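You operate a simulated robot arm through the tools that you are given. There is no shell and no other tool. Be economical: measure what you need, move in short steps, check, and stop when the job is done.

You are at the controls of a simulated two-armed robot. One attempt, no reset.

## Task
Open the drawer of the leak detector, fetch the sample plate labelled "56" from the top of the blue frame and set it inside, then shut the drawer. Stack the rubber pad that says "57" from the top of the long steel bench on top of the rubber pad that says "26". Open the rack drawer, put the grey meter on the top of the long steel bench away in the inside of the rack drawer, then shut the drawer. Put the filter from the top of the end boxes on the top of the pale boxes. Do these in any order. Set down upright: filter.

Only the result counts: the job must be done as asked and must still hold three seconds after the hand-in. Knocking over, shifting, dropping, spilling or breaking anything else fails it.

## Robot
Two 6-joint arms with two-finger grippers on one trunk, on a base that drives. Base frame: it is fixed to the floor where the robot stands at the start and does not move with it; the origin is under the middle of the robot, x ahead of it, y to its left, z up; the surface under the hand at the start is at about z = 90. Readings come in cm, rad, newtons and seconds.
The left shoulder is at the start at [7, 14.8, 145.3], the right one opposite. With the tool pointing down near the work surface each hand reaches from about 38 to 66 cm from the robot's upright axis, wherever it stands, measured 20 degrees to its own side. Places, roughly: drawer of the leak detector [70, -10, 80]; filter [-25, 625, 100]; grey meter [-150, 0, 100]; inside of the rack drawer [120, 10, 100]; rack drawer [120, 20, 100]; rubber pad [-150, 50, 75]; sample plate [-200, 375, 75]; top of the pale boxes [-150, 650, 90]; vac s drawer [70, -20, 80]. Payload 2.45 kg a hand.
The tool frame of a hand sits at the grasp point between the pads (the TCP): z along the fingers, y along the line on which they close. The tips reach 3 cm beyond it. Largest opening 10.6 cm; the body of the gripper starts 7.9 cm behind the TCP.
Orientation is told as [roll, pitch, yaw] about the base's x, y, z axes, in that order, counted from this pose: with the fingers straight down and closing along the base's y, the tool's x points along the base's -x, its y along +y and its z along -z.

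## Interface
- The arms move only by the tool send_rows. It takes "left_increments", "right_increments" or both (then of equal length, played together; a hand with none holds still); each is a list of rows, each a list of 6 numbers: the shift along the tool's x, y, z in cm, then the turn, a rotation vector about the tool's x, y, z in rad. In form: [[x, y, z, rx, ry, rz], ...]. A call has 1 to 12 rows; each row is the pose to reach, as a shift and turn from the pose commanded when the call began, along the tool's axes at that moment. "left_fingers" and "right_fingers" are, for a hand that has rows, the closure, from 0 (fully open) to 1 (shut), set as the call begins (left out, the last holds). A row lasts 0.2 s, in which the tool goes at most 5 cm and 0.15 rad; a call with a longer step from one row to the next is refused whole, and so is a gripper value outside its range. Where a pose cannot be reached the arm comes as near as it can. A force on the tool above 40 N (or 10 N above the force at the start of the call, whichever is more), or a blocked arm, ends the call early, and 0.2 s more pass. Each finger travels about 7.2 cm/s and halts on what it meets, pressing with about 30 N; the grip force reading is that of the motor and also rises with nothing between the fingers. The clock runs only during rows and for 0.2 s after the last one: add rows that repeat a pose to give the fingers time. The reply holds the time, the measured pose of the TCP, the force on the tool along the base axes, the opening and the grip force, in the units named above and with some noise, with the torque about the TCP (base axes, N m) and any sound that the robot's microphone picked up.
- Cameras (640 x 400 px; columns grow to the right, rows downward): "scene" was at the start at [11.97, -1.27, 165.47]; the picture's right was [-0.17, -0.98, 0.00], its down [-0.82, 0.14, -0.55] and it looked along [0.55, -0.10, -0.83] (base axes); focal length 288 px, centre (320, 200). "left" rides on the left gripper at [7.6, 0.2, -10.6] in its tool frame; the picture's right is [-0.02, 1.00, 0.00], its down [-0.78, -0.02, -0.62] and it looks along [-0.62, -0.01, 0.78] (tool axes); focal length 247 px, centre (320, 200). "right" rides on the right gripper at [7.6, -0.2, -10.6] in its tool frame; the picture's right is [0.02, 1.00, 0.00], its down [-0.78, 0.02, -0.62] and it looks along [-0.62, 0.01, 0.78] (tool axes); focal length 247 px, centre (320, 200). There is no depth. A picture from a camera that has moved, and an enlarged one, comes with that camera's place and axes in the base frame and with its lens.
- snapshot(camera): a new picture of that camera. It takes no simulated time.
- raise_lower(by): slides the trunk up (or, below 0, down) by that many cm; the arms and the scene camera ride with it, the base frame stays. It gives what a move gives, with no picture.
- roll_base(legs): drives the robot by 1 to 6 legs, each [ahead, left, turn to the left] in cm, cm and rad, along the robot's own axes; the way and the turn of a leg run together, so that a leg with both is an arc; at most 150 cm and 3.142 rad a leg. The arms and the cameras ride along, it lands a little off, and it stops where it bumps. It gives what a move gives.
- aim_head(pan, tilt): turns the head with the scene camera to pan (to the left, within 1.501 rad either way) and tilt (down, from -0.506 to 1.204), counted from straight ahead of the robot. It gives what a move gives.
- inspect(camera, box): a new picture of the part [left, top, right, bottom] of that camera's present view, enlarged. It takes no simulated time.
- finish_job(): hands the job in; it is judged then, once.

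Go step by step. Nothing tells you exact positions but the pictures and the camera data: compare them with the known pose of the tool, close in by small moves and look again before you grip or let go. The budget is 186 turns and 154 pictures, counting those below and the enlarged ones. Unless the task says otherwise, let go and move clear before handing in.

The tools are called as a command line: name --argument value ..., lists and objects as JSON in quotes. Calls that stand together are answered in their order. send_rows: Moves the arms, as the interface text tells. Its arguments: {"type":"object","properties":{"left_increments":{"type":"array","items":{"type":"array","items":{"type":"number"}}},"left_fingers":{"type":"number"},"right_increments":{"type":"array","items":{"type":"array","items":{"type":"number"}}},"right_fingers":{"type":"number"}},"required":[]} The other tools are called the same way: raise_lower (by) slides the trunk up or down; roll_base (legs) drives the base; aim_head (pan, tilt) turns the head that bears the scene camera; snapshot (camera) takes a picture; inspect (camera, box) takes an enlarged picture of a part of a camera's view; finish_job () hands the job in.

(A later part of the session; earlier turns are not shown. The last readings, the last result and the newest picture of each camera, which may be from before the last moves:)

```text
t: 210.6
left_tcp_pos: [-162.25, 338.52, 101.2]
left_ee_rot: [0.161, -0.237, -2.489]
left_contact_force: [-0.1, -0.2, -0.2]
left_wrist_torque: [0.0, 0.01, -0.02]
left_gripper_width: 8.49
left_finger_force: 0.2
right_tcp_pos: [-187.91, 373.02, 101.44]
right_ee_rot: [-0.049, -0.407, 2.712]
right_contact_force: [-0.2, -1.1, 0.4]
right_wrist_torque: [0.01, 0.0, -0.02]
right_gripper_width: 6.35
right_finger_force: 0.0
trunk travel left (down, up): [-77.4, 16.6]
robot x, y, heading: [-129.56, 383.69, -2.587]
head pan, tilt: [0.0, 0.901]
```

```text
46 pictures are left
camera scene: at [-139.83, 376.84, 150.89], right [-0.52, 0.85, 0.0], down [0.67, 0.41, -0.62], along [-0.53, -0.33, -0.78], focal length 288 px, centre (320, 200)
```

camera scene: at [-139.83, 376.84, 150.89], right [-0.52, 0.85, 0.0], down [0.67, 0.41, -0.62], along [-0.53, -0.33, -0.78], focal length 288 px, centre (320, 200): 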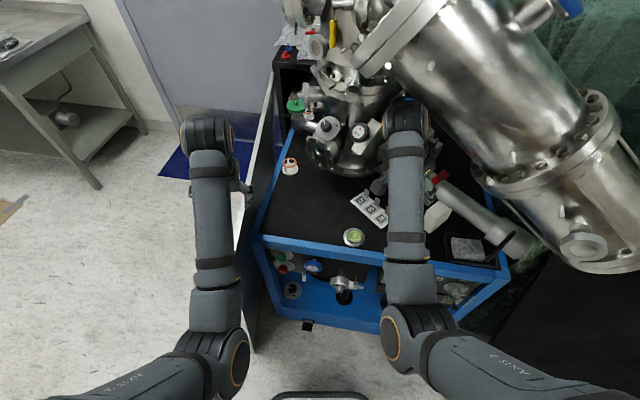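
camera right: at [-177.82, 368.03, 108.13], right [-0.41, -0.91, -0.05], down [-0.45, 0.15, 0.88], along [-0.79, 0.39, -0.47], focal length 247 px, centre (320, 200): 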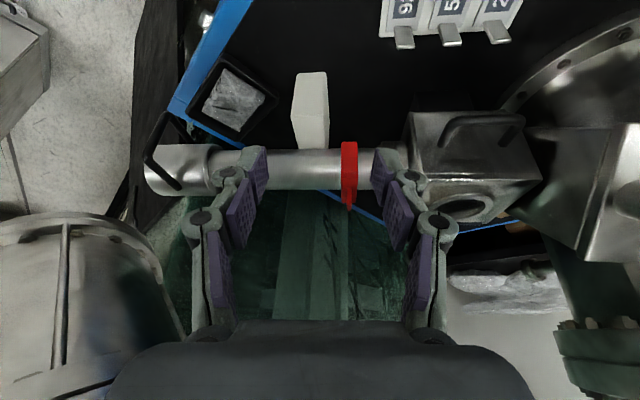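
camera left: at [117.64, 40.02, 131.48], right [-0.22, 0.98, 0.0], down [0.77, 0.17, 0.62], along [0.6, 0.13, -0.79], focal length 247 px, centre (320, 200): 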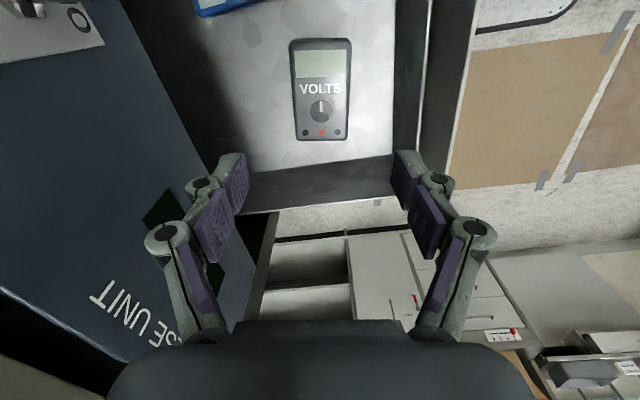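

Tab "56" computes to (-195.8,363.3). I'll slide the hand left first, drive a bit closer, and look again.

send_rows --right_increments '[[0, 3, 0, 0, 0, 0], [0, 6, 0, 0, 0, 0], [0, 9, 0, 0, 0, -0.04], [0, 9, 0, 0, 0, -0.04]]' --right_fingers 0.66

roll_base --legs '[[6, 0, 0]]'

snapshot --camera "right"

```text
t: 211.6
left_tcp_pos: [-162.09, 338.63, 101.43]
left_ee_rot: [0.161, -0.237, -2.49]
left_contact_force: [0.3, -0.5, 0.6]
left_wrist_torque: [0.01, 0.0, 0.0]
left_gripper_width: 8.48
left_finger_force: 0.0
right_tcp_pos: [-191.66, 364.92, 100.99]
right_ee_rot: [-0.064, -0.403, 2.756]
right_contact_force: [0.2, 0.6, 0.8]
right_wrist_torque: [-0.03, 0.03, 0.01]
right_gripper_width: 3.61
right_finger_force: 0.0
trunk travel left (down, up): [-77.4, 16.6]
robot x, y, heading: [-129.46, 383.35, -2.594]
head pan, tilt: [0.0, 0.901]
```

```text
t: 212.5
left_tcp_pos: [-167.01, 335.42, 101.44]
left_ee_rot: [0.161, -0.24, -2.488]
left_contact_force: [-0.3, -0.3, 0.4]
left_wrist_torque: [-0.01, 0.02, -0.02]
left_gripper_width: 8.49
left_finger_force: 0.1
right_tcp_pos: [-196.7, 361.97, 101.14]
right_ee_rot: [-0.062, -0.406, 2.756]
right_contact_force: [-0.4, 0.2, 0.6]
right_wrist_torque: [0.0, 0.01, 0.01]
right_gripper_width: 3.61
right_finger_force: 0.0
trunk travel left (down, up): [-77.4, 16.6]
robot x, y, heading: [-134.27, 380.38, -2.587]
head pan, tilt: [0.0, 0.901]
```

```text
45 pictures are left
camera right: at [-186.49, 357.18, 107.89], right [-0.38, -0.92, -0.07], down [-0.46, 0.13, 0.88], along [-0.8, 0.37, -0.47], focal length 247 px, centre (320, 200)
```

right: 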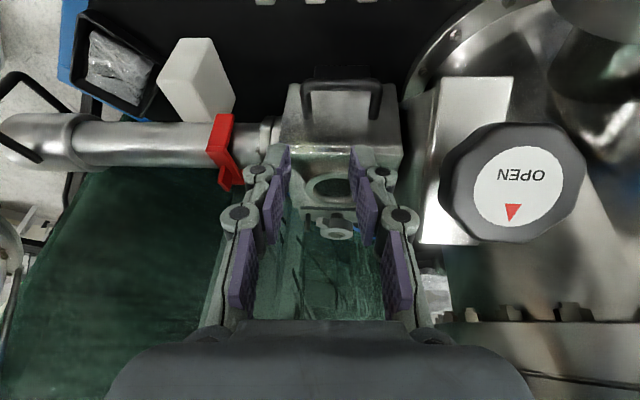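

I'm now over the tabs, but the lean is too strong to see them. Reducing the lean to about 0.15 and backing up slightly toward the robot.

send_rows --right_increments '[[0, 0, 0, -0.03, 0.12, 0], [0, 0, 0, -0.06, 0.24, 0], [0, 0, 0, -0.06, 0.24, 0]]'

snapshot --camera "right"

```text
t: 213.3
left_tcp_pos: [-167.3, 335.18, 101.07]
left_ee_rot: [0.16, -0.235, -2.487]
left_contact_force: [-0.7, -0.6, 0.5]
left_wrist_torque: [0.02, 0.01, 0.02]
left_gripper_width: 8.45
left_finger_force: 0.1
right_tcp_pos: [-196.8, 361.55, 101.0]
right_ee_rot: [-0.003, -0.165, 2.747]
right_contact_force: [0.2, -1.1, -0.4]
right_wrist_torque: [0.04, 0.01, 0.02]
right_gripper_width: 3.6
right_finger_force: 0.0
trunk travel left (down, up): [-77.4, 16.6]
robot x, y, heading: [-134.43, 380.74, -2.59]
head pan, tilt: [0.0, 0.901]
```

```text
44 pictures are left
camera right: at [-188.36, 358.21, 110.17], right [-0.36, -0.93, -0.01], down [-0.63, 0.24, 0.74], along [-0.69, 0.27, -0.67], focal length 247 px, centre (320, 200)
```

right: 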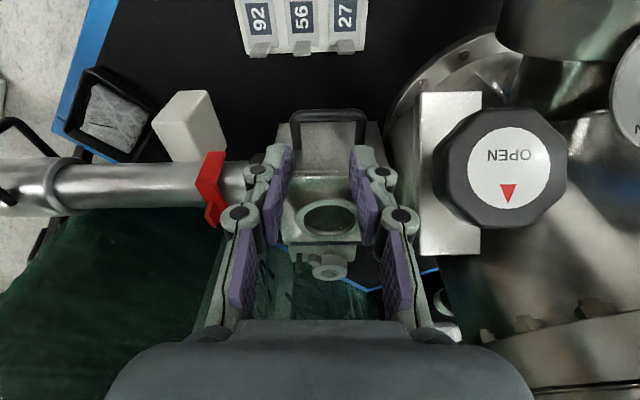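

The tabs are visible and "56" is confirmed at (-195.4,363.2). Moving over it and down to z≈90.

send_rows --right_increments '[[1.3, -1.0, 0, 0, 0, 0], [2.5, -1.9, 0, 0, 0, 0], [2.5, -1.9, 4, 0, 0, 0], [2.5, -1.9, 8, 0, 0, 0], [2.5, -1.9, 10.7, 0, 0, 0], [2.5, -1.9, 10.7, 0, 0, 0]]'

snapshot --camera "right"

```text
t: 214.7
left_tcp_pos: [-167.33, 335.39, 101.23]
left_ee_rot: [0.16, -0.238, -2.488]
left_contact_force: [-0.2, -0.1, -0.9]
left_wrist_torque: [-0.02, -0.02, 0.01]
left_gripper_width: 8.49
left_finger_force: 0.2
right_tcp_pos: [-195.48, 363.3, 89.91]
right_ee_rot: [-0.003, -0.164, 2.746]
right_contact_force: [0.9, -0.4, -0.2]
right_wrist_torque: [-0.02, 0.0, 0.01]
right_gripper_width: 3.6
right_finger_force: 0.0
trunk travel left (down, up): [-77.4, 16.6]
robot x, y, heading: [-134.26, 380.39, -2.594]
head pan, tilt: [0.0, 0.901]
```

```text
43 pictures are left
camera right: at [-186.83, 359.91, 99.17], right [-0.36, -0.93, -0.01], down [-0.63, 0.24, 0.74], along [-0.69, 0.27, -0.67], focal length 247 px, centre (320, 200)
```

right: 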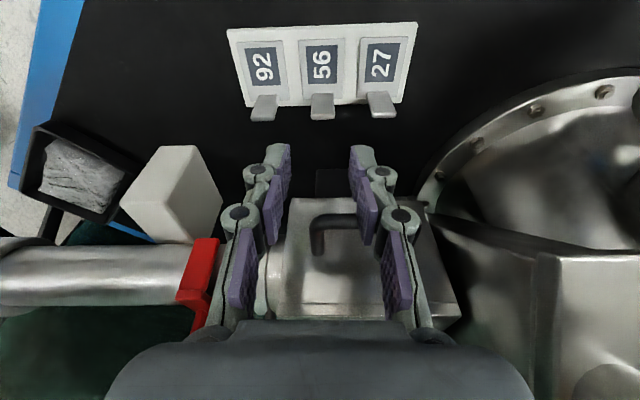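

Clear view: the fingers fit in the gaps beside tab "56". Descending to TCP z≈82.2.

send_rows --right_increments '[[0.4, 0.1, 3, 0, 0, 0], [0.7, 0.2, 6, 0, 0, 0], [0.75, 0.2, 7.2, 0, 0, 0], [0.75, 0.2, 7.7, 0, 0, 0], [0.75, 0.2, 7.7, 0, 0, 0]]'

snapshot --camera "right"

```text
t: 215.9
left_tcp_pos: [-167.3, 335.44, 101.27]
left_ee_rot: [0.16, -0.237, -2.488]
left_contact_force: [0.1, -0.5, -0.6]
left_wrist_torque: [0.01, 0.01, 0.01]
left_gripper_width: 8.48
left_finger_force: 0.1
right_tcp_pos: [-195.93, 363.27, 82.25]
right_ee_rot: [-0.004, -0.164, 2.747]
right_contact_force: [-0.1, 1.0, 0.1]
right_wrist_torque: [-0.02, -0.03, 0.0]
right_gripper_width: 3.62
right_finger_force: 0.1
trunk travel left (down, up): [-77.4, 16.6]
robot x, y, heading: [-134.32, 380.36, -2.59]
head pan, tilt: [0.0, 0.901]
```

```text
42 pictures are left
camera right: at [-187.35, 359.87, 91.44], right [-0.36, -0.93, -0.01], down [-0.63, 0.24, 0.74], along [-0.69, 0.27, -0.67], focal length 247 px, centre (320, 200)
```

right: 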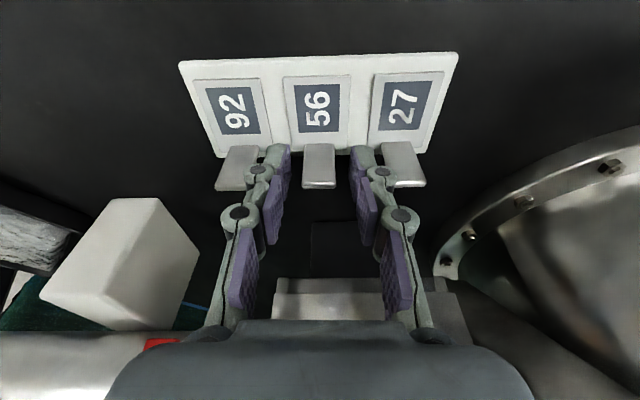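

The tab is right between the fingertips. Closing and lifting gently.

send_rows --right_increments '[[0, 0, 0, 0, 0, 0], [0, 0, 0, 0, 0, 0], [0, 0, 0, 0, 0, 0], [0, 0, 0, 0, 0, 0]]' --right_fingers 1.0

send_rows --right_increments '[[-0.15, 0, -1, 0, 0, 0], [-0.5, 0, -3, 0, 0, 0], [-1, 0, -6, 0, 0, 0], [-1.6, 0, -10, 0, 0, 0]]'

snapshot --camera "right"

```text
t: 216.9
left_tcp_pos: [-167.28, 335.29, 101.21]
left_ee_rot: [0.16, -0.236, -2.489]
left_contact_force: [1.8, -0.3, -0.1]
left_wrist_torque: [0.02, -0.02, -0.03]
left_gripper_width: 8.49
left_finger_force: 0.0
right_tcp_pos: [-196.04, 363.24, 82.21]
right_ee_rot: [-0.003, -0.163, 2.747]
right_contact_force: [-0.6, 0.4, -0.6]
right_wrist_torque: [0.0, -0.04, -0.01]
right_gripper_width: 1.7
right_finger_force: 30.0
trunk travel left (down, up): [-77.4, 16.6]
robot x, y, heading: [-134.54, 380.36, -2.591]
head pan, tilt: [0.0, 0.901]
```

```text
t: 217.9
left_tcp_pos: [-167.25, 335.45, 101.27]
left_ee_rot: [0.16, -0.238, -2.489]
left_contact_force: [-0.1, 0.2, 0.0]
left_wrist_torque: [0.01, 0.0, 0.01]
left_gripper_width: 8.48
left_finger_force: 0.0
right_tcp_pos: [-195.86, 363.35, 92.53]
right_ee_rot: [-0.005, -0.164, 2.747]
right_contact_force: [-0.6, 0.0, 0.5]
right_wrist_torque: [0.04, 0.02, 0.01]
right_gripper_width: 1.72
right_finger_force: 30.2
trunk travel left (down, up): [-77.4, 16.6]
robot x, y, heading: [-134.38, 380.06, -2.594]
head pan, tilt: [0.0, 0.901]
```

```text
41 pictures are left
camera right: at [-187.21, 359.83, 101.77], right [-0.36, -0.93, -0.01], down [-0.63, 0.24, 0.74], along [-0.69, 0.27, -0.67], focal length 247 px, centre (320, 200)
```

right: 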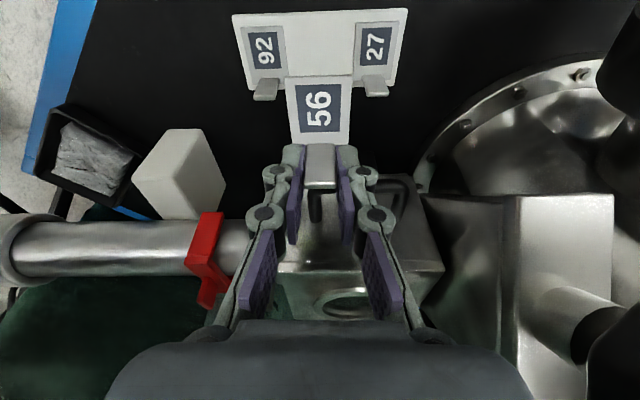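

Plate "56" is held. I'll back out, raise the trunk, and turn north to look for the filter and boxes while carrying the plate in the right hand.

roll_base --legs '[[-36, 0, 0]]'

raise_lower --by 14

roll_base --legs '[[0, 0, -1.9]]'

aim_head --pan -0.2 --tilt 0.35

snapshot --camera "scene"

```text
t: 220.3
left_tcp_pos: [-136.53, 354.45, 101.14]
left_ee_rot: [0.162, -0.237, -2.491]
left_contact_force: [-0.1, -0.7, -0.3]
left_wrist_torque: [-0.04, 0.01, 0.0]
left_gripper_width: 8.48
left_finger_force: 0.0
right_tcp_pos: [-165.0, 382.24, 92.51]
right_ee_rot: [-0.005, -0.163, 2.745]
right_contact_force: [0.5, 0.1, -0.9]
right_wrist_torque: [0.0, 0.0, -0.02]
right_gripper_width: 1.73
right_finger_force: 29.9
trunk travel left (down, up): [-77.4, 16.6]
robot x, y, heading: [-103.33, 399.11, -2.597]
head pan, tilt: [0.0, 0.901]
```

```text
t: 221.9
left_tcp_pos: [-136.54, 354.34, 115.19]
left_ee_rot: [0.161, -0.237, -2.492]
left_contact_force: [-0.5, -0.2, 0.3]
left_wrist_torque: [-0.02, 0.04, 0.0]
left_gripper_width: 8.46
left_finger_force: 0.0
right_tcp_pos: [-165.09, 382.32, 106.37]
right_ee_rot: [-0.004, -0.164, 2.745]
right_contact_force: [0.6, 0.3, -0.7]
right_wrist_torque: [0.0, -0.01, 0.0]
right_gripper_width: 1.68
right_finger_force: 29.4
trunk travel left (down, up): [-91.4, 2.6]
robot x, y, heading: [-103.13, 399.07, -2.594]
head pan, tilt: [0.0, 0.901]
```

```text
t: 226.9
left_tcp_pos: [-135.72, 444.66, 115.21]
left_ee_rot: [0.161, -0.237, 1.908]
left_contact_force: [-0.7, -0.4, 0.4]
left_wrist_torque: [-0.04, -0.04, -0.03]
left_gripper_width: 8.48
left_finger_force: 0.2
right_tcp_pos: [-100.45, 462.92, 106.49]
right_ee_rot: [-0.003, -0.165, 0.858]
right_contact_force: [-0.5, -0.7, 0.1]
right_wrist_torque: [0.02, 0.02, -0.02]
right_gripper_width: 1.7
right_finger_force: 29.8
trunk travel left (down, up): [-91.4, 2.6]
robot x, y, heading: [-103.32, 399.41, 1.806]
head pan, tilt: [0.0, 0.901]
```

```text
t: 227.8
left_tcp_pos: [-135.68, 444.58, 115.17]
left_ee_rot: [0.161, -0.239, 1.908]
left_contact_force: [0.4, 0.1, -0.3]
left_wrist_torque: [0.01, 0.0, 0.0]
left_gripper_width: 8.48
left_finger_force: 0.1
right_tcp_pos: [-100.31, 463.03, 106.54]
right_ee_rot: [-0.004, -0.166, 0.859]
right_contact_force: [0.0, 0.1, -1.1]
right_wrist_torque: [-0.02, 0.01, -0.05]
right_gripper_width: 1.7
right_finger_force: 29.9
trunk travel left (down, up): [-91.4, 2.6]
robot x, y, heading: [-103.51, 399.28, 1.803]
head pan, tilt: [-0.201, 0.351]
```

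```text
40 pictures are left
camera scene: at [-104.85, 413.37, 169.62], right [1.0, 0.03, 0.0], down [0.01, -0.34, -0.94], along [-0.03, 0.94, -0.34], focal length 288 px, centre (320, 200)
```

scene: 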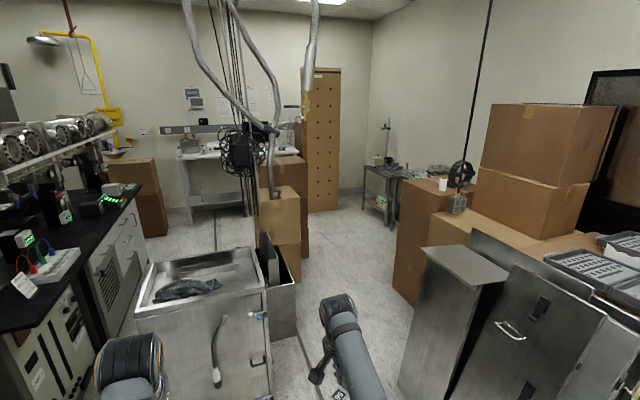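

The filter should be on the right boxes near pixel (443,185), and the pale boxes are the stack near (280,190). Zooming in on both.

inspect --camera "scene" --box '[390, 140, 510, 220]'

inspect --camera "scene" --box '[230, 130, 370, 260]'

```text
5.00 times, centred on (450, 180) of scene
camera zoom: at [-104.85, 413.37, 169.62], right [1.0, 0.03, 0.0], down [0.01, -0.34, -0.94], along [-0.03, 0.94, -0.34], focal length 1442 px, centre (-330, 300)
```

zoom: 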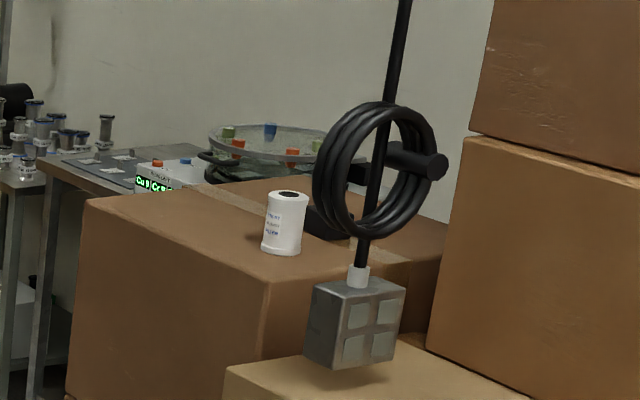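

```text
3.08 times, centred on (300, 195) of scene
camera zoom: at [-104.85, 413.37, 169.62], right [1.0, 0.03, 0.0], down [0.01, -0.34, -0.94], along [-0.03, 0.94, -0.34], focal length 887 px, centre (382, 215)
```

zoom: 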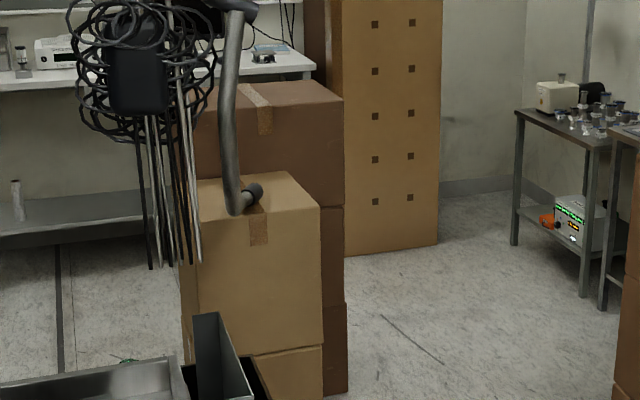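

The filter is the white cylinder at about (-18,622), on a box top near z≈102, with a pendant hanging just to its right. I'll drive up the aisle at x≈-96, then turn east to approach from the west with the left hand.

send_rows --right_increments '[[2, 0, 0, 0, 0, 0], [4, 0, 0, 0, 0, 0], [6, 0, 0, 0, 0, 0], [8, 0, 0, 0, 0, 0]]'

roll_base --legs '[[0, 0, -0.233], [80, -7, 0]]'

aim_head --pan 0 --tilt 0.7

snapshot --camera "scene"

```text
t: 229.0
left_tcp_pos: [-135.7, 444.56, 115.25]
left_ee_rot: [0.162, -0.238, 1.905]
left_contact_force: [-0.1, -0.1, -0.4]
left_wrist_torque: [-0.01, 0.02, 0.01]
left_gripper_width: 8.48
left_finger_force: 0.1
right_tcp_pos: [-102.35, 459.58, 106.76]
right_ee_rot: [-0.001, -0.228, 0.829]
right_contact_force: [0.2, -0.3, -0.3]
right_wrist_torque: [-0.01, 0.03, 0.0]
right_gripper_width: 1.7
right_finger_force: 30.1
trunk travel left (down, up): [-91.4, 2.6]
robot x, y, heading: [-103.42, 399.07, 1.807]
head pan, tilt: [-0.201, 0.351]
stopped in row 4 (right hand): the arm was blocked; the commanded pose is now the measured one
```

```text
t: 234.1
left_tcp_pos: [-117.19, 530.44, 115.23]
left_ee_rot: [0.161, -0.236, 1.672]
left_contact_force: [0.7, -1.0, -0.9]
left_wrist_torque: [-0.01, 0.03, 0.02]
left_gripper_width: 8.5
left_finger_force: 0.0
right_tcp_pos: [-81.56, 537.07, 106.72]
right_ee_rot: [-0.002, -0.229, 0.594]
right_contact_force: [0.5, -0.5, 0.1]
right_wrist_torque: [0.02, 0.02, 0.0]
right_gripper_width: 1.72
right_finger_force: 29.9
trunk travel left (down, up): [-91.4, 2.6]
robot x, y, heading: [-96.55, 478.79, 1.571]
head pan, tilt: [-0.201, 0.351]
```

```text
t: 234.9
left_tcp_pos: [-117.35, 530.61, 115.19]
left_ee_rot: [0.161, -0.236, 1.671]
left_contact_force: [-0.2, -0.3, 0.7]
left_wrist_torque: [0.01, -0.01, 0.02]
left_gripper_width: 8.47
left_finger_force: 0.2
right_tcp_pos: [-81.58, 537.27, 106.59]
right_ee_rot: [-0.003, -0.229, 0.596]
right_contact_force: [0.5, 0.6, -0.6]
right_wrist_torque: [-0.01, 0.0, 0.01]
right_gripper_width: 1.7
right_finger_force: 30.1
trunk travel left (down, up): [-91.4, 2.6]
robot x, y, heading: [-96.52, 478.79, 1.57]
head pan, tilt: [0.0, 0.7]
```

```text
37 pictures are left
camera scene: at [-96.36, 492.32, 166.49], right [1.0, 0.0, 0.0], down [0.0, -0.64, -0.77], along [0.0, 0.77, -0.64], focal length 288 px, centre (320, 200)
```

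scene: 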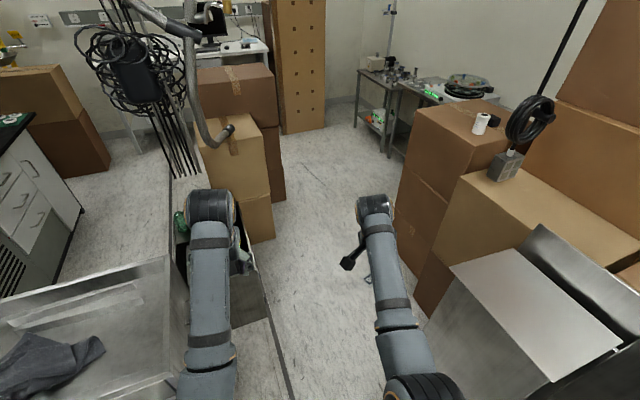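

The layout is clear: filter at (-18,622), pale box top near (-146,636). Driving ahead and turning east.

roll_base --legs '[[78, 0, 0], [0, 0, -1.2]]'

send_rows --left_increments '[[-3, 0, 1, 0.04, 0.06, 0], [-6, 0, 2, 0.08, 0.12, 0], [-8, 0, 3, 0.12, 0.18, 0], [-8, 0, 4, 0.16, 0.235, 0], [-8, 0, 4, 0.16, 0.235, 0]]' --left_fingers 0.0

aim_head --pan 0 --tilt 0.8

snapshot --camera "scene"

```text
t: 242.1
left_tcp_pos: [-55.49, 594.36, 115.35]
left_ee_rot: [0.16, -0.239, 0.467]
left_contact_force: [-0.5, 0.3, -0.3]
left_wrist_torque: [0.02, -0.03, -0.02]
left_gripper_width: 8.47
left_finger_force: 0.1
right_tcp_pos: [-36.38, 563.22, 106.75]
right_ee_rot: [-0.004, -0.23, -0.611]
right_contact_force: [-0.4, -0.2, -0.1]
right_wrist_torque: [-0.01, -0.01, 0.0]
right_gripper_width: 1.7
right_finger_force: 29.9
trunk travel left (down, up): [-91.4, 2.6]
robot x, y, heading: [-96.1, 556.2, 0.36]
head pan, tilt: [0.0, 0.7]
```

```text
t: 243.3
left_tcp_pos: [-47.99, 598.71, 113.25]
left_ee_rot: [-0.005, 0.0, 0.484]
left_contact_force: [-0.5, 1.1, -0.3]
left_wrist_torque: [0.01, 0.01, 0.0]
left_gripper_width: 10.61
left_finger_force: 0.0
left hand out of reach, approached as far as the arm can: row 1
right_tcp_pos: [-36.4, 563.24, 106.82]
right_ee_rot: [-0.004, -0.23, -0.611]
right_contact_force: [0.5, -0.6, -0.5]
right_wrist_torque: [-0.01, -0.03, 0.0]
right_gripper_width: 1.71
right_finger_force: 30.0
trunk travel left (down, up): [-91.4, 2.6]
robot x, y, heading: [-96.18, 556.38, 0.357]
head pan, tilt: [0.0, 0.7]
```

```text
t: 244.0
left_tcp_pos: [-47.97, 598.89, 113.16]
left_ee_rot: [-0.003, -0.004, 0.486]
left_contact_force: [-0.1, -1.0, -1.3]
left_wrist_torque: [-0.01, -0.01, 0.0]
left_gripper_width: 10.59
left_finger_force: 0.1
right_tcp_pos: [-36.28, 563.27, 106.63]
right_ee_rot: [-0.002, -0.231, -0.612]
right_contact_force: [0.9, 0.5, -0.2]
right_wrist_torque: [0.0, 0.02, -0.02]
right_gripper_width: 1.69
right_finger_force: 30.0
trunk travel left (down, up): [-91.4, 2.6]
robot x, y, heading: [-96.23, 556.02, 0.363]
head pan, tilt: [0.0, 0.799]
```

```text
36 pictures are left
camera scene: at [-84.1, 560.98, 165.67], right [0.36, -0.93, 0.0], down [-0.67, -0.25, -0.7], along [0.65, 0.25, -0.72], focal length 288 px, centre (320, 200)
```

scene: 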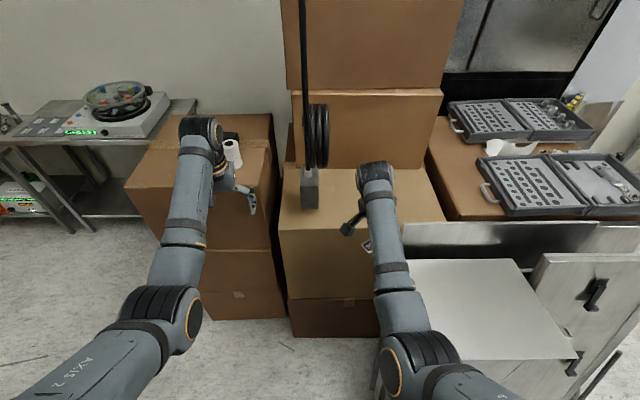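

Filter refined to (-21,617), base z≈102.5, with the pendant at (-21,592) between my arms. I'll centre the left hand, raise it, move the right hand outward, and drive in 20 cm.

send_rows --left_increments '[[0, -3, -2, 0, 0, 0], [0, -6, -4, 0, 0, 0], [0, -8, -5, 0, 0, 0], [0, -8, -5, 0, 0, 0]]' --right_increments '[[-2, -1.5, 0, 0, 0, 0], [-4, -3, 0, 0, 0, 0], [-6, -4.5, 0, 0, 0, 0], [-6, -4.5, 0, 0, 0, 0]]'

roll_base --legs '[[0, 15, 0], [20, 0, 0]]'

snapshot --camera "left"

snapshot --camera "scene"

```text
t: 245.0
left_tcp_pos: [-43.34, 592.24, 117.69]
left_ee_rot: [-0.002, -0.004, 0.487]
left_contact_force: [-0.1, 0.5, -0.1]
left_wrist_torque: [-0.02, 0.02, -0.03]
left_gripper_width: 10.62
left_finger_force: 0.1
left hand out of reach, approached as far as the arm can: row 1, 2, 3, 4
right_tcp_pos: [-34.41, 556.31, 108.02]
right_ee_rot: [-0.003, -0.228, -0.612]
right_contact_force: [0.0, -0.1, 0.5]
right_wrist_torque: [-0.02, 0.01, -0.01]
right_gripper_width: 1.73
right_finger_force: 30.1
trunk travel left (down, up): [-91.4, 2.6]
robot x, y, heading: [-96.49, 556.35, 0.363]
head pan, tilt: [0.0, 0.799]
```

```text
t: 246.4
left_tcp_pos: [-48.28, 605.19, 117.78]
left_ee_rot: [-0.006, -0.004, 0.5]
left_contact_force: [-1.2, 0.4, 0.5]
left_wrist_torque: [-0.02, -0.05, 0.02]
left_gripper_width: 10.6
left_finger_force: 0.0
right_tcp_pos: [-38.78, 569.3, 108.23]
right_ee_rot: [-0.006, -0.231, -0.597]
right_contact_force: [-0.8, 0.9, -0.7]
right_wrist_torque: [-0.05, -0.09, 0.02]
right_gripper_width: 1.7
right_finger_force: 30.4
trunk travel left (down, up): [-91.4, 2.6]
robot x, y, heading: [-100.77, 568.44, 0.377]
head pan, tilt: [0.0, 0.799]
stopped in leg 1: the robot was blocked; the commanded pose is now the measured one
```

```text
35 pictures are left
camera left: at [-55.17, 601.68, 128.37], right [-0.46, 0.89, 0.0], down [0.69, 0.36, 0.62], along [0.56, 0.29, -0.78], focal length 247 px, centre (320, 200)
```

left: 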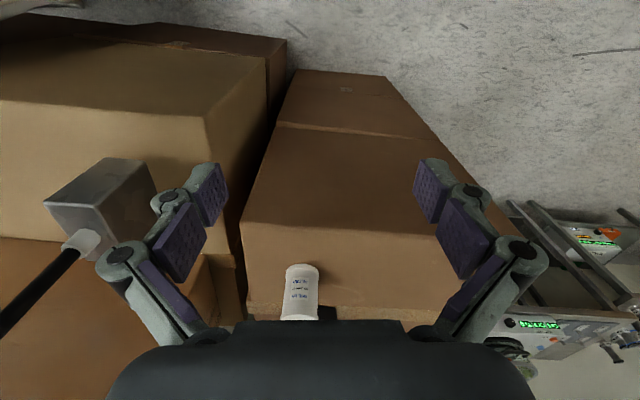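

```text
34 pictures are left
camera scene: at [-88.72, 573.43, 165.68], right [0.37, -0.93, 0.0], down [-0.66, -0.27, -0.7], along [0.65, 0.26, -0.72], focal length 288 px, centre (320, 200)
```

scene: 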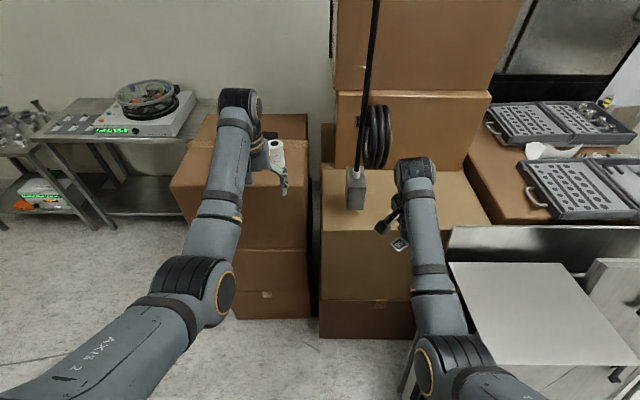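

The strafe hit something at the rear left, so I'll stop strafing. The filter is straight ahead of the left hand at about (-20,617); driving forward 22 cm.

roll_base --legs '[[22, 0, 0]]'

snapshot --camera "left"

```text
t: 247.6
left_tcp_pos: [-39.18, 608.41, 117.57]
left_ee_rot: [-0.003, -0.005, 0.5]
left_contact_force: [0.9, -0.5, 0.0]
left_wrist_torque: [-0.01, 0.0, 0.01]
left_gripper_width: 10.6
left_finger_force: 0.0
right_tcp_pos: [-30.39, 572.0, 107.9]
right_ee_rot: [-0.027, -0.213, -0.579]
right_contact_force: [-4.2, -5.9, 1.1]
right_wrist_torque: [0.81, -0.51, 0.35]
right_gripper_width: 1.71
right_finger_force: 29.4
trunk travel left (down, up): [-91.4, 2.6]
robot x, y, heading: [-91.25, 571.91, 0.377]
head pan, tilt: [0.0, 0.799]
stopped in leg 1: the force on the tool passed its limit at 231 N (the readings are from after the stop); the commanded pose is now the measured one
```

```text
33 pictures are left
camera left: at [-46.05, 604.76, 128.32], right [-0.46, 0.89, 0.0], down [0.69, 0.36, 0.62], along [0.55, 0.29, -0.78], focal length 247 px, centre (320, 200)
```

left: 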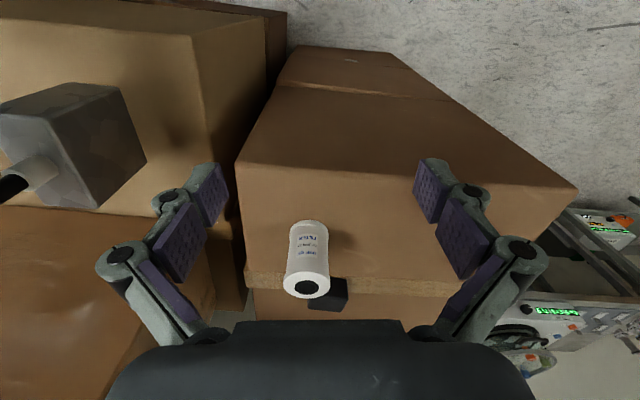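

The right hand struck something. Checking at once what it hit and whether the plate is still held.

snapshot --camera "right"

inspect --camera "scene" --box '[260, 80, 520, 280]'

```text
32 pictures are left
camera right: at [-38.51, 577.4, 116.64], right [0.53, 0.84, -0.03], down [0.55, -0.32, 0.77], along [0.64, -0.43, -0.63], focal length 247 px, centre (320, 200)
```

right: 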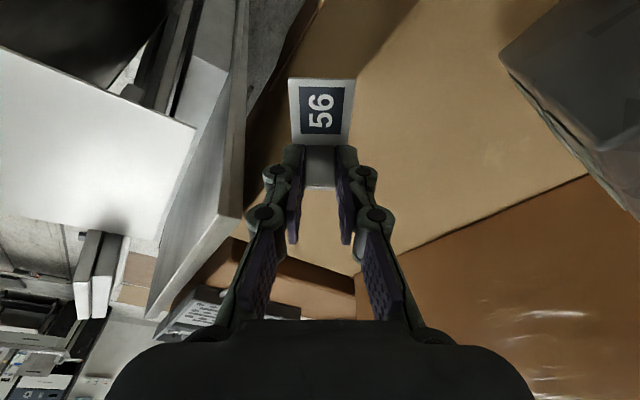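

```text
2.00 times, centred on (390, 180) of scene
camera zoom: at [-79.63, 576.39, 165.68], right [0.37, -0.93, 0.0], down [-0.67, -0.26, -0.7], along [0.65, 0.26, -0.72], focal length 577 px, centre (180, 240)
```

zoom: 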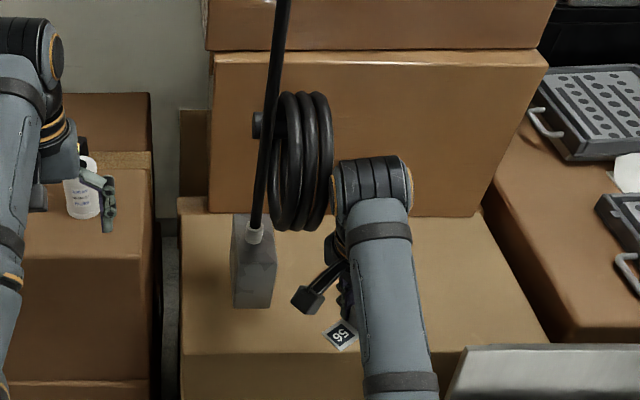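

Plate "56" is still held; the right wrist reached the coil or the upper box. I'll back away and tuck the right hand into a neutral, retracted pose before approaching the filter again.

roll_base --legs '[[-12, 0, 0]]'

send_rows --right_increments '[[1.2, -1.7, 0, -0.012, 0.024, -0.12], [2.4, -3.4, 0, -0.025, 0.048, -0.24], [3.6, -5.1, 0, -0.037, 0.072, -0.36], [4.9, -6.8, 0, -0.05, 0.097, -0.48], [6.1, -8.5, 0, -0.063, 0.121, -0.6], [7.3, -10.2, 0, -0.076, 0.145, -0.72], [8.6, -12, 0, -0.088, 0.17, -0.84], [9.8, -13.6, 0, -0.101, 0.194, -0.957], [9.8, -13.6, 0, -0.101, 0.194, -0.957]]'

snapshot --camera "scene"

```text
t: 248.8
left_tcp_pos: [-50.84, 603.96, 117.79]
left_ee_rot: [-0.005, -0.005, 0.518]
left_contact_force: [0.5, 0.3, -0.4]
left_wrist_torque: [0.02, 0.04, -0.01]
left_gripper_width: 10.61
left_finger_force: 0.1
right_tcp_pos: [-41.49, 567.8, 108.16]
right_ee_rot: [-0.026, -0.218, -0.562]
right_contact_force: [-1.5, -0.8, 0.3]
right_wrist_torque: [0.09, -0.13, 0.06]
right_gripper_width: 1.71
right_finger_force: 30.2
trunk travel left (down, up): [-91.4, 2.6]
robot x, y, heading: [-102.05, 566.24, 0.395]
head pan, tilt: [0.0, 0.799]
```

```text
t: 250.8
left_tcp_pos: [-50.4, 603.69, 117.57]
left_ee_rot: [0.001, -0.001, 0.519]
left_contact_force: [0.3, 0.0, -0.1]
left_wrist_torque: [-0.01, 0.01, 0.02]
left_gripper_width: 10.6
left_finger_force: 0.1
right_tcp_pos: [-56.18, 561.22, 103.32]
right_ee_rot: [-0.016, 0.018, 0.394]
right_contact_force: [1.0, 0.5, 0.0]
right_wrist_torque: [0.0, 0.01, -0.01]
right_gripper_width: 1.69
right_finger_force: 30.0
right hand out of reach, approached as far as the arm can: row 5, 6, 7, 8, 9
trunk travel left (down, up): [-91.4, 2.6]
robot x, y, heading: [-102.33, 566.1, 0.394]
head pan, tilt: [0.0, 0.799]
```

```text
30 pictures are left
camera scene: at [-90.17, 571.22, 165.66], right [0.38, -0.92, 0.0], down [-0.66, -0.28, -0.7], along [0.64, 0.27, -0.72], focal length 288 px, centre (320, 200)
```

scene: 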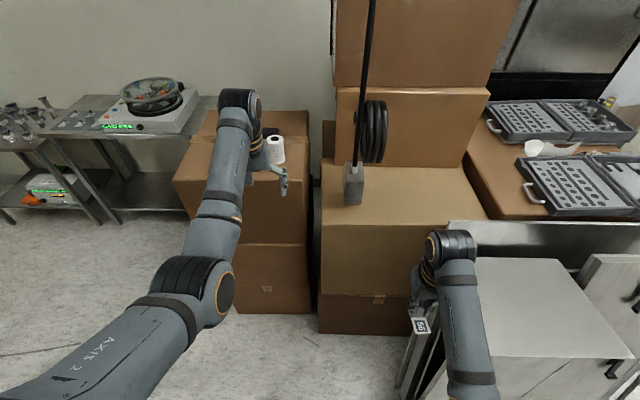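

Nothing has visibly moved. I'll approach the filter from the north-west at heading -0.2, which keeps the right hand clear of the boxes: short advance, turn right, then strafe left.

roll_base --legs '[[10, 0, 0], [0, 0, -0.594], [3, 30, 0]]'

snapshot --camera "scene"

snapshot --camera "left"

```text
t: 253.0
left_tcp_pos: [-32.22, 591.27, 117.83]
left_ee_rot: [0.019, -0.004, 0.22]
left_contact_force: [0.0, 3.4, -0.2]
left_wrist_torque: [-0.19, 0.02, 0.04]
left_gripper_width: 10.33
left_finger_force: 0.1
right_tcp_pos: [-50.59, 551.39, 103.19]
right_ee_rot: [-0.018, 0.017, 0.085]
right_contact_force: [0.6, 0.0, -0.8]
right_wrist_torque: [-0.01, -0.01, -0.04]
right_gripper_width: 1.7
right_finger_force: 30.1
trunk travel left (down, up): [-91.4, 2.6]
robot x, y, heading: [-93.15, 570.16, 0.089]
head pan, tilt: [0.0, 0.799]
stopped in leg 2: the force on the tool passed its limit at 94 N (the readings are from after the stop); the commanded pose is now the measured one
```

```text
29 pictures are left
camera scene: at [-79.96, 571.31, 165.65], right [0.09, -1.0, 0.0], down [-0.71, -0.06, -0.7], along [0.69, 0.06, -0.72], focal length 288 px, centre (320, 200)
```

scene: 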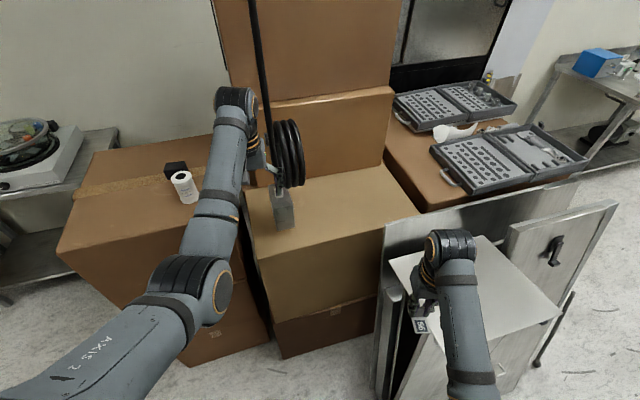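

```text
28 pictures are left
camera left: at [-39.77, 589.51, 128.51], right [-0.2, 0.98, 0.02], down [0.77, 0.14, 0.62], along [0.61, 0.14, -0.78], focal length 247 px, centre (320, 200)
```

left: 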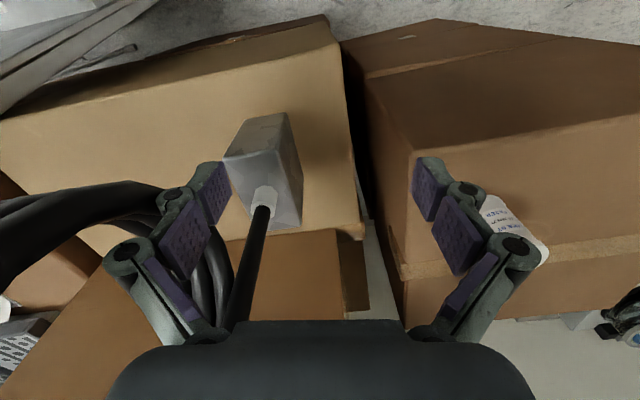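

The left hand brushed the cable coil, which is nearer than I estimated. Turning back away, pulling the left hand in, then redoing the turn and strafe.

roll_base --legs '[[0, 0, 0.2]]'

send_rows --left_increments '[[4, 0, 1, 0, 0, 0], [8, 0, 3, 0, 0, 0], [12, 0, 5, 0, 0, 0], [14, 0, 6, 0, 0, 0], [14, 0, 6, 0, 0, 0]]'

roll_base --legs '[[0, 12, 0], [0, 0, -0.5]]'

snapshot --camera "scene"

```text
t: 254.1
left_tcp_pos: [-37.75, 602.7, 117.84]
left_ee_rot: [0.019, -0.003, 0.421]
left_contact_force: [0.4, 0.6, -0.1]
left_wrist_torque: [-0.01, 0.03, 0.04]
left_gripper_width: 10.59
left_finger_force: 0.0
right_tcp_pos: [-47.77, 560.25, 103.23]
right_ee_rot: [-0.016, 0.016, 0.287]
right_contact_force: [-0.2, -0.4, -0.7]
right_wrist_torque: [0.04, -0.01, 0.0]
right_gripper_width: 1.7
right_finger_force: 30.1
trunk travel left (down, up): [-91.4, 2.6]
robot x, y, heading: [-92.96, 569.96, 0.287]
head pan, tilt: [0.0, 0.799]
```

```text
t: 255.5
left_tcp_pos: [-46.55, 602.13, 113.36]
left_ee_rot: [0.104, -0.148, 0.458]
left_contact_force: [0.0, 1.0, -0.2]
left_wrist_torque: [0.0, 0.02, 0.04]
left_gripper_width: 10.61
left_finger_force: 0.0
left hand out of reach, approached as far as the arm can: row 1, 2, 3, 4, 5
right_tcp_pos: [-47.71, 560.25, 103.18]
right_ee_rot: [-0.019, 0.018, 0.287]
right_contact_force: [1.0, 0.1, -0.7]
right_wrist_torque: [0.0, -0.02, -0.01]
right_gripper_width: 1.7
right_finger_force: 29.8
trunk travel left (down, up): [-91.4, 2.6]
robot x, y, heading: [-92.96, 570.16, 0.29]
head pan, tilt: [0.0, 0.799]
stopped in row 5 (left hand): the arm was blocked; the commanded pose is now the measured one
```

```text
t: 258.2
left_tcp_pos: [-40.34, 587.37, 113.17]
left_ee_rot: [0.103, -0.147, -0.043]
left_contact_force: [-1.2, 0.4, -0.5]
left_wrist_torque: [-0.03, 0.0, -0.01]
left_gripper_width: 10.58
left_finger_force: 0.1
right_tcp_pos: [-61.34, 551.33, 103.19]
right_ee_rot: [-0.019, 0.018, -0.215]
right_contact_force: [-1.4, 0.1, -0.8]
right_wrist_torque: [-0.01, -0.02, 0.0]
right_gripper_width: 1.69
right_finger_force: 30.2
trunk travel left (down, up): [-91.4, 2.6]
robot x, y, heading: [-96.78, 581.57, -0.211]
head pan, tilt: [0.0, 0.799]
```

```text
27 pictures are left
camera scene: at [-83.64, 578.91, 165.67], right [-0.21, -0.98, 0.0], down [-0.7, 0.15, -0.7], along [0.68, -0.15, -0.72], focal length 288 px, centre (320, 200)
```

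scene: 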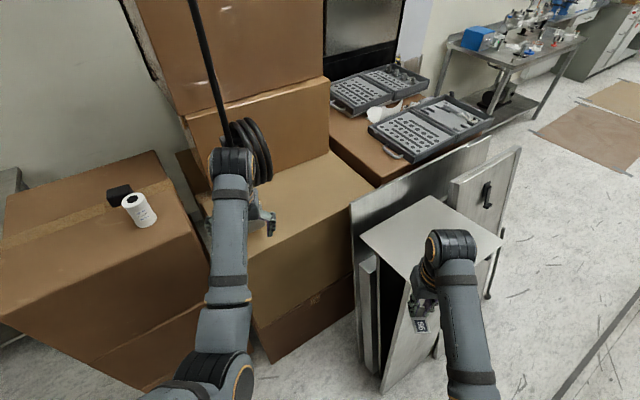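

The filter is at (-22,616). Before strafing left I'll check the clearance behind-left, toward the pale boxes.

aim_head --pan 1.5 --tilt 0.85

snapshot --camera "scene"

```text
t: 259.8
left_tcp_pos: [-40.43, 587.41, 113.22]
left_ee_rot: [0.103, -0.147, -0.044]
left_contact_force: [0.2, -1.2, 0.6]
left_wrist_torque: [-0.01, -0.05, 0.0]
left_gripper_width: 10.6
left_finger_force: 0.0
right_tcp_pos: [-61.32, 551.26, 103.23]
right_ee_rot: [-0.019, 0.018, -0.212]
right_contact_force: [0.5, -0.6, -1.1]
right_wrist_torque: [-0.03, 0.0, 0.02]
right_gripper_width: 1.69
right_finger_force: 30.5
trunk travel left (down, up): [-91.4, 2.6]
robot x, y, heading: [-96.55, 581.51, -0.214]
head pan, tilt: [1.499, 0.85]
```

```text
26 pictures are left
camera scene: at [-89.33, 588.01, 165.26], right [0.96, -0.28, 0.0], down [-0.21, -0.72, -0.66], along [0.18, 0.63, -0.75], focal length 288 px, centre (320, 200)
```

scene: 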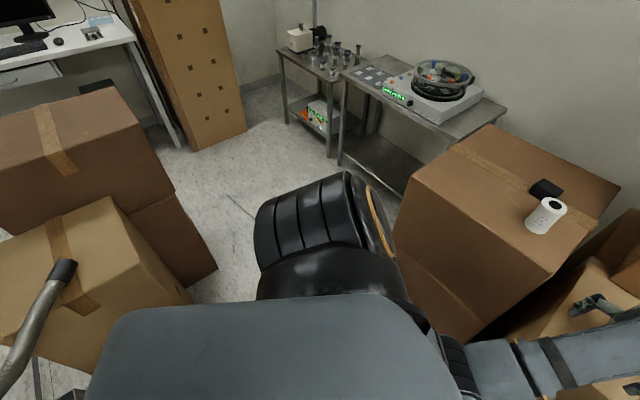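

There's enough room by the pale boxes (corner near (-128,639)). Strafing left 32 cm.

roll_base --legs '[[0, 32, 0]]'

send_rows --left_increments '[[-1, 0, -1, 0.05, 0.07, 0], [-2, 0, -2, 0.1, 0.147, 0], [-3, 0, -4, 0.1, 0.147, -0.07], [-3, 0, -5, 0.1, 0.147, -0.14], [-3, 0, -5, 0.1, 0.147, -0.15]]'

snapshot --camera "left"

```text
t: 261.9
left_tcp_pos: [-33.54, 618.0, 113.18]
left_ee_rot: [0.104, -0.147, -0.047]
left_contact_force: [0.1, 0.0, -0.2]
left_wrist_torque: [0.03, 0.0, 0.05]
left_gripper_width: 10.61
left_finger_force: 0.0
right_tcp_pos: [-54.82, 581.91, 103.13]
right_ee_rot: [-0.018, 0.017, -0.218]
right_contact_force: [0.5, -0.4, -1.0]
right_wrist_torque: [-0.03, -0.01, 0.02]
right_gripper_width: 1.65
right_finger_force: 30.5
trunk travel left (down, up): [-91.4, 2.6]
robot x, y, heading: [-89.68, 612.65, -0.217]
head pan, tilt: [1.499, 0.85]
```

```text
t: 263.1
left_tcp_pos: [-27.54, 615.81, 114.3]
left_ee_rot: [-0.008, -0.008, 0.11]
left_contact_force: [0.6, -0.3, 0.1]
left_wrist_torque: [0.01, -0.02, 0.0]
left_gripper_width: 10.58
left_finger_force: 0.0
left hand out of reach, approached as far as the arm can: row 1, 2, 3, 4, 5
right_tcp_pos: [-54.85, 581.91, 103.17]
right_ee_rot: [-0.019, 0.019, -0.22]
right_contact_force: [0.1, 0.5, -0.1]
right_wrist_torque: [-0.01, -0.02, 0.03]
right_gripper_width: 1.69
right_finger_force: 29.9
trunk travel left (down, up): [-91.4, 2.6]
robot x, y, heading: [-89.82, 612.52, -0.215]
head pan, tilt: [1.499, 0.85]
```

```text
25 pictures are left
camera left: at [-35.2, 615.3, 124.94], right [-0.09, 1.0, -0.01], down [0.78, 0.07, 0.63], along [0.62, 0.05, -0.78], focal length 247 px, centre (320, 200)
```

left: 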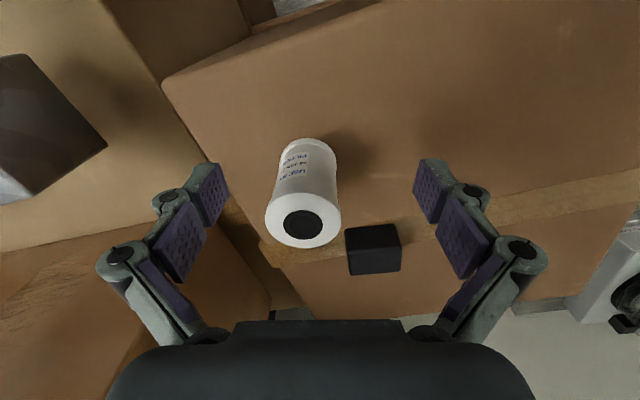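

The filter's centre is at about (-22,615), with a small black block near its far side. I'll set the opening to 8.5 cm, align sideways, lower to z≈109, then advance so the fingers straddle it.

send_rows --left_increments '[[0, -0.7, 0, 0, 0, 0], [0, -1.4, 0, 0, 0, 0], [0, -1.4, 2, 0, 0, 0], [0, -1.4, 5, 0, 0, 0], [-2.5, -1.4, 5, 0, 0, 0], [-5.4, -1.4, 5, 0, 0, 0], [-5.4, -1.4, 5, 0, 0, 0]]' --left_fingers 0.15

snapshot --camera "left"

```text
t: 264.7
left_tcp_pos: [-21.78, 615.33, 109.33]
left_ee_rot: [-0.01, -0.008, 0.11]
left_contact_force: [0.8, 0.0, -0.6]
left_wrist_torque: [-0.03, 0.02, -0.02]
left_gripper_width: 9.01
left_finger_force: 0.0
right_tcp_pos: [-54.85, 582.05, 103.31]
right_ee_rot: [-0.018, 0.017, -0.218]
right_contact_force: [-0.3, -0.5, -0.2]
right_wrist_torque: [-0.03, -0.01, -0.02]
right_gripper_width: 1.69
right_finger_force: 30.2
trunk travel left (down, up): [-91.4, 2.6]
robot x, y, heading: [-89.51, 612.31, -0.219]
head pan, tilt: [1.499, 0.85]
```

```text
24 pictures are left
camera left: at [-29.59, 614.62, 119.97], right [-0.09, 1.0, -0.01], down [0.77, 0.07, 0.63], along [0.63, 0.05, -0.78], focal length 247 px, centre (320, 200)
```

left: 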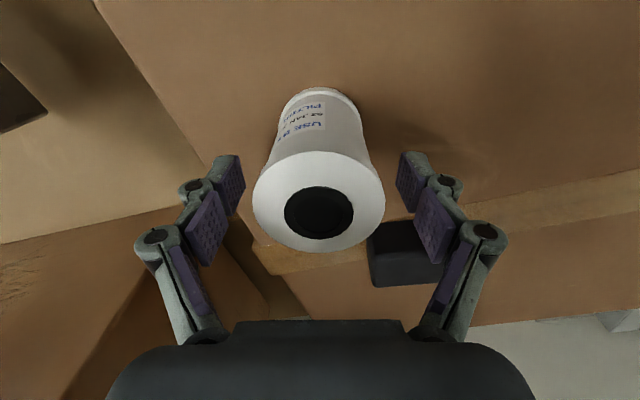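

The filter is centred between the fingers. Lowering 2 cm and gripping.

send_rows --left_increments '[[0, 0, 1, 0, 0, 0], [0, 0, 2, 0, 0, 0], [0, 0, 2, 0, 0, 0]]'

send_rows --left_increments '[[0, 0, 0, 0, 0, 0], [0, 0, 0, 0, 0, 0], [0, 0, 0, 0, 0, 0], [0, 0, 0, 0, 0, 0], [0, 0, -2, 0, 0, 0], [0, 0, -5, 0, 0, 0], [0, 0, -9, 0, 0, 0]]' --left_fingers 0.7

snapshot --camera "left"

```text
t: 265.5
left_tcp_pos: [-21.77, 615.1, 107.4]
left_ee_rot: [-0.009, -0.007, 0.111]
left_contact_force: [0.3, 0.3, 0.2]
left_wrist_torque: [0.0, 0.01, 0.0]
left_gripper_width: 9.0
left_finger_force: 0.1
right_tcp_pos: [-54.75, 582.05, 103.0]
right_ee_rot: [-0.021, 0.017, -0.218]
right_contact_force: [0.2, 0.8, 0.1]
right_wrist_torque: [-0.01, -0.01, -0.01]
right_gripper_width: 1.69
right_finger_force: 30.4
trunk travel left (down, up): [-91.4, 2.6]
robot x, y, heading: [-89.81, 612.48, -0.22]
head pan, tilt: [1.499, 0.85]
```

```text
t: 267.1
left_tcp_pos: [-21.7, 615.09, 116.26]
left_ee_rot: [-0.009, -0.004, 0.11]
left_contact_force: [0.1, -0.3, -1.9]
left_wrist_torque: [0.03, -0.01, -0.01]
left_gripper_width: 5.24
left_finger_force: 30.0
right_tcp_pos: [-54.84, 581.86, 103.25]
right_ee_rot: [-0.018, 0.017, -0.217]
right_contact_force: [0.2, 0.0, 0.0]
right_wrist_torque: [0.02, -0.01, 0.03]
right_gripper_width: 1.68
right_finger_force: 29.7
trunk travel left (down, up): [-91.4, 2.6]
robot x, y, heading: [-89.75, 612.47, -0.218]
head pan, tilt: [1.499, 0.85]
```

```text
23 pictures are left
camera left: at [-29.46, 614.63, 126.87], right [-0.09, 1.0, -0.01], down [0.78, 0.07, 0.63], along [0.62, 0.05, -0.78], focal length 247 px, centre (320, 200)
```

left: 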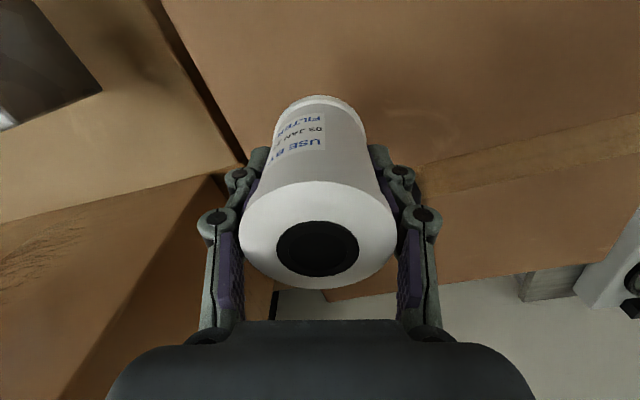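

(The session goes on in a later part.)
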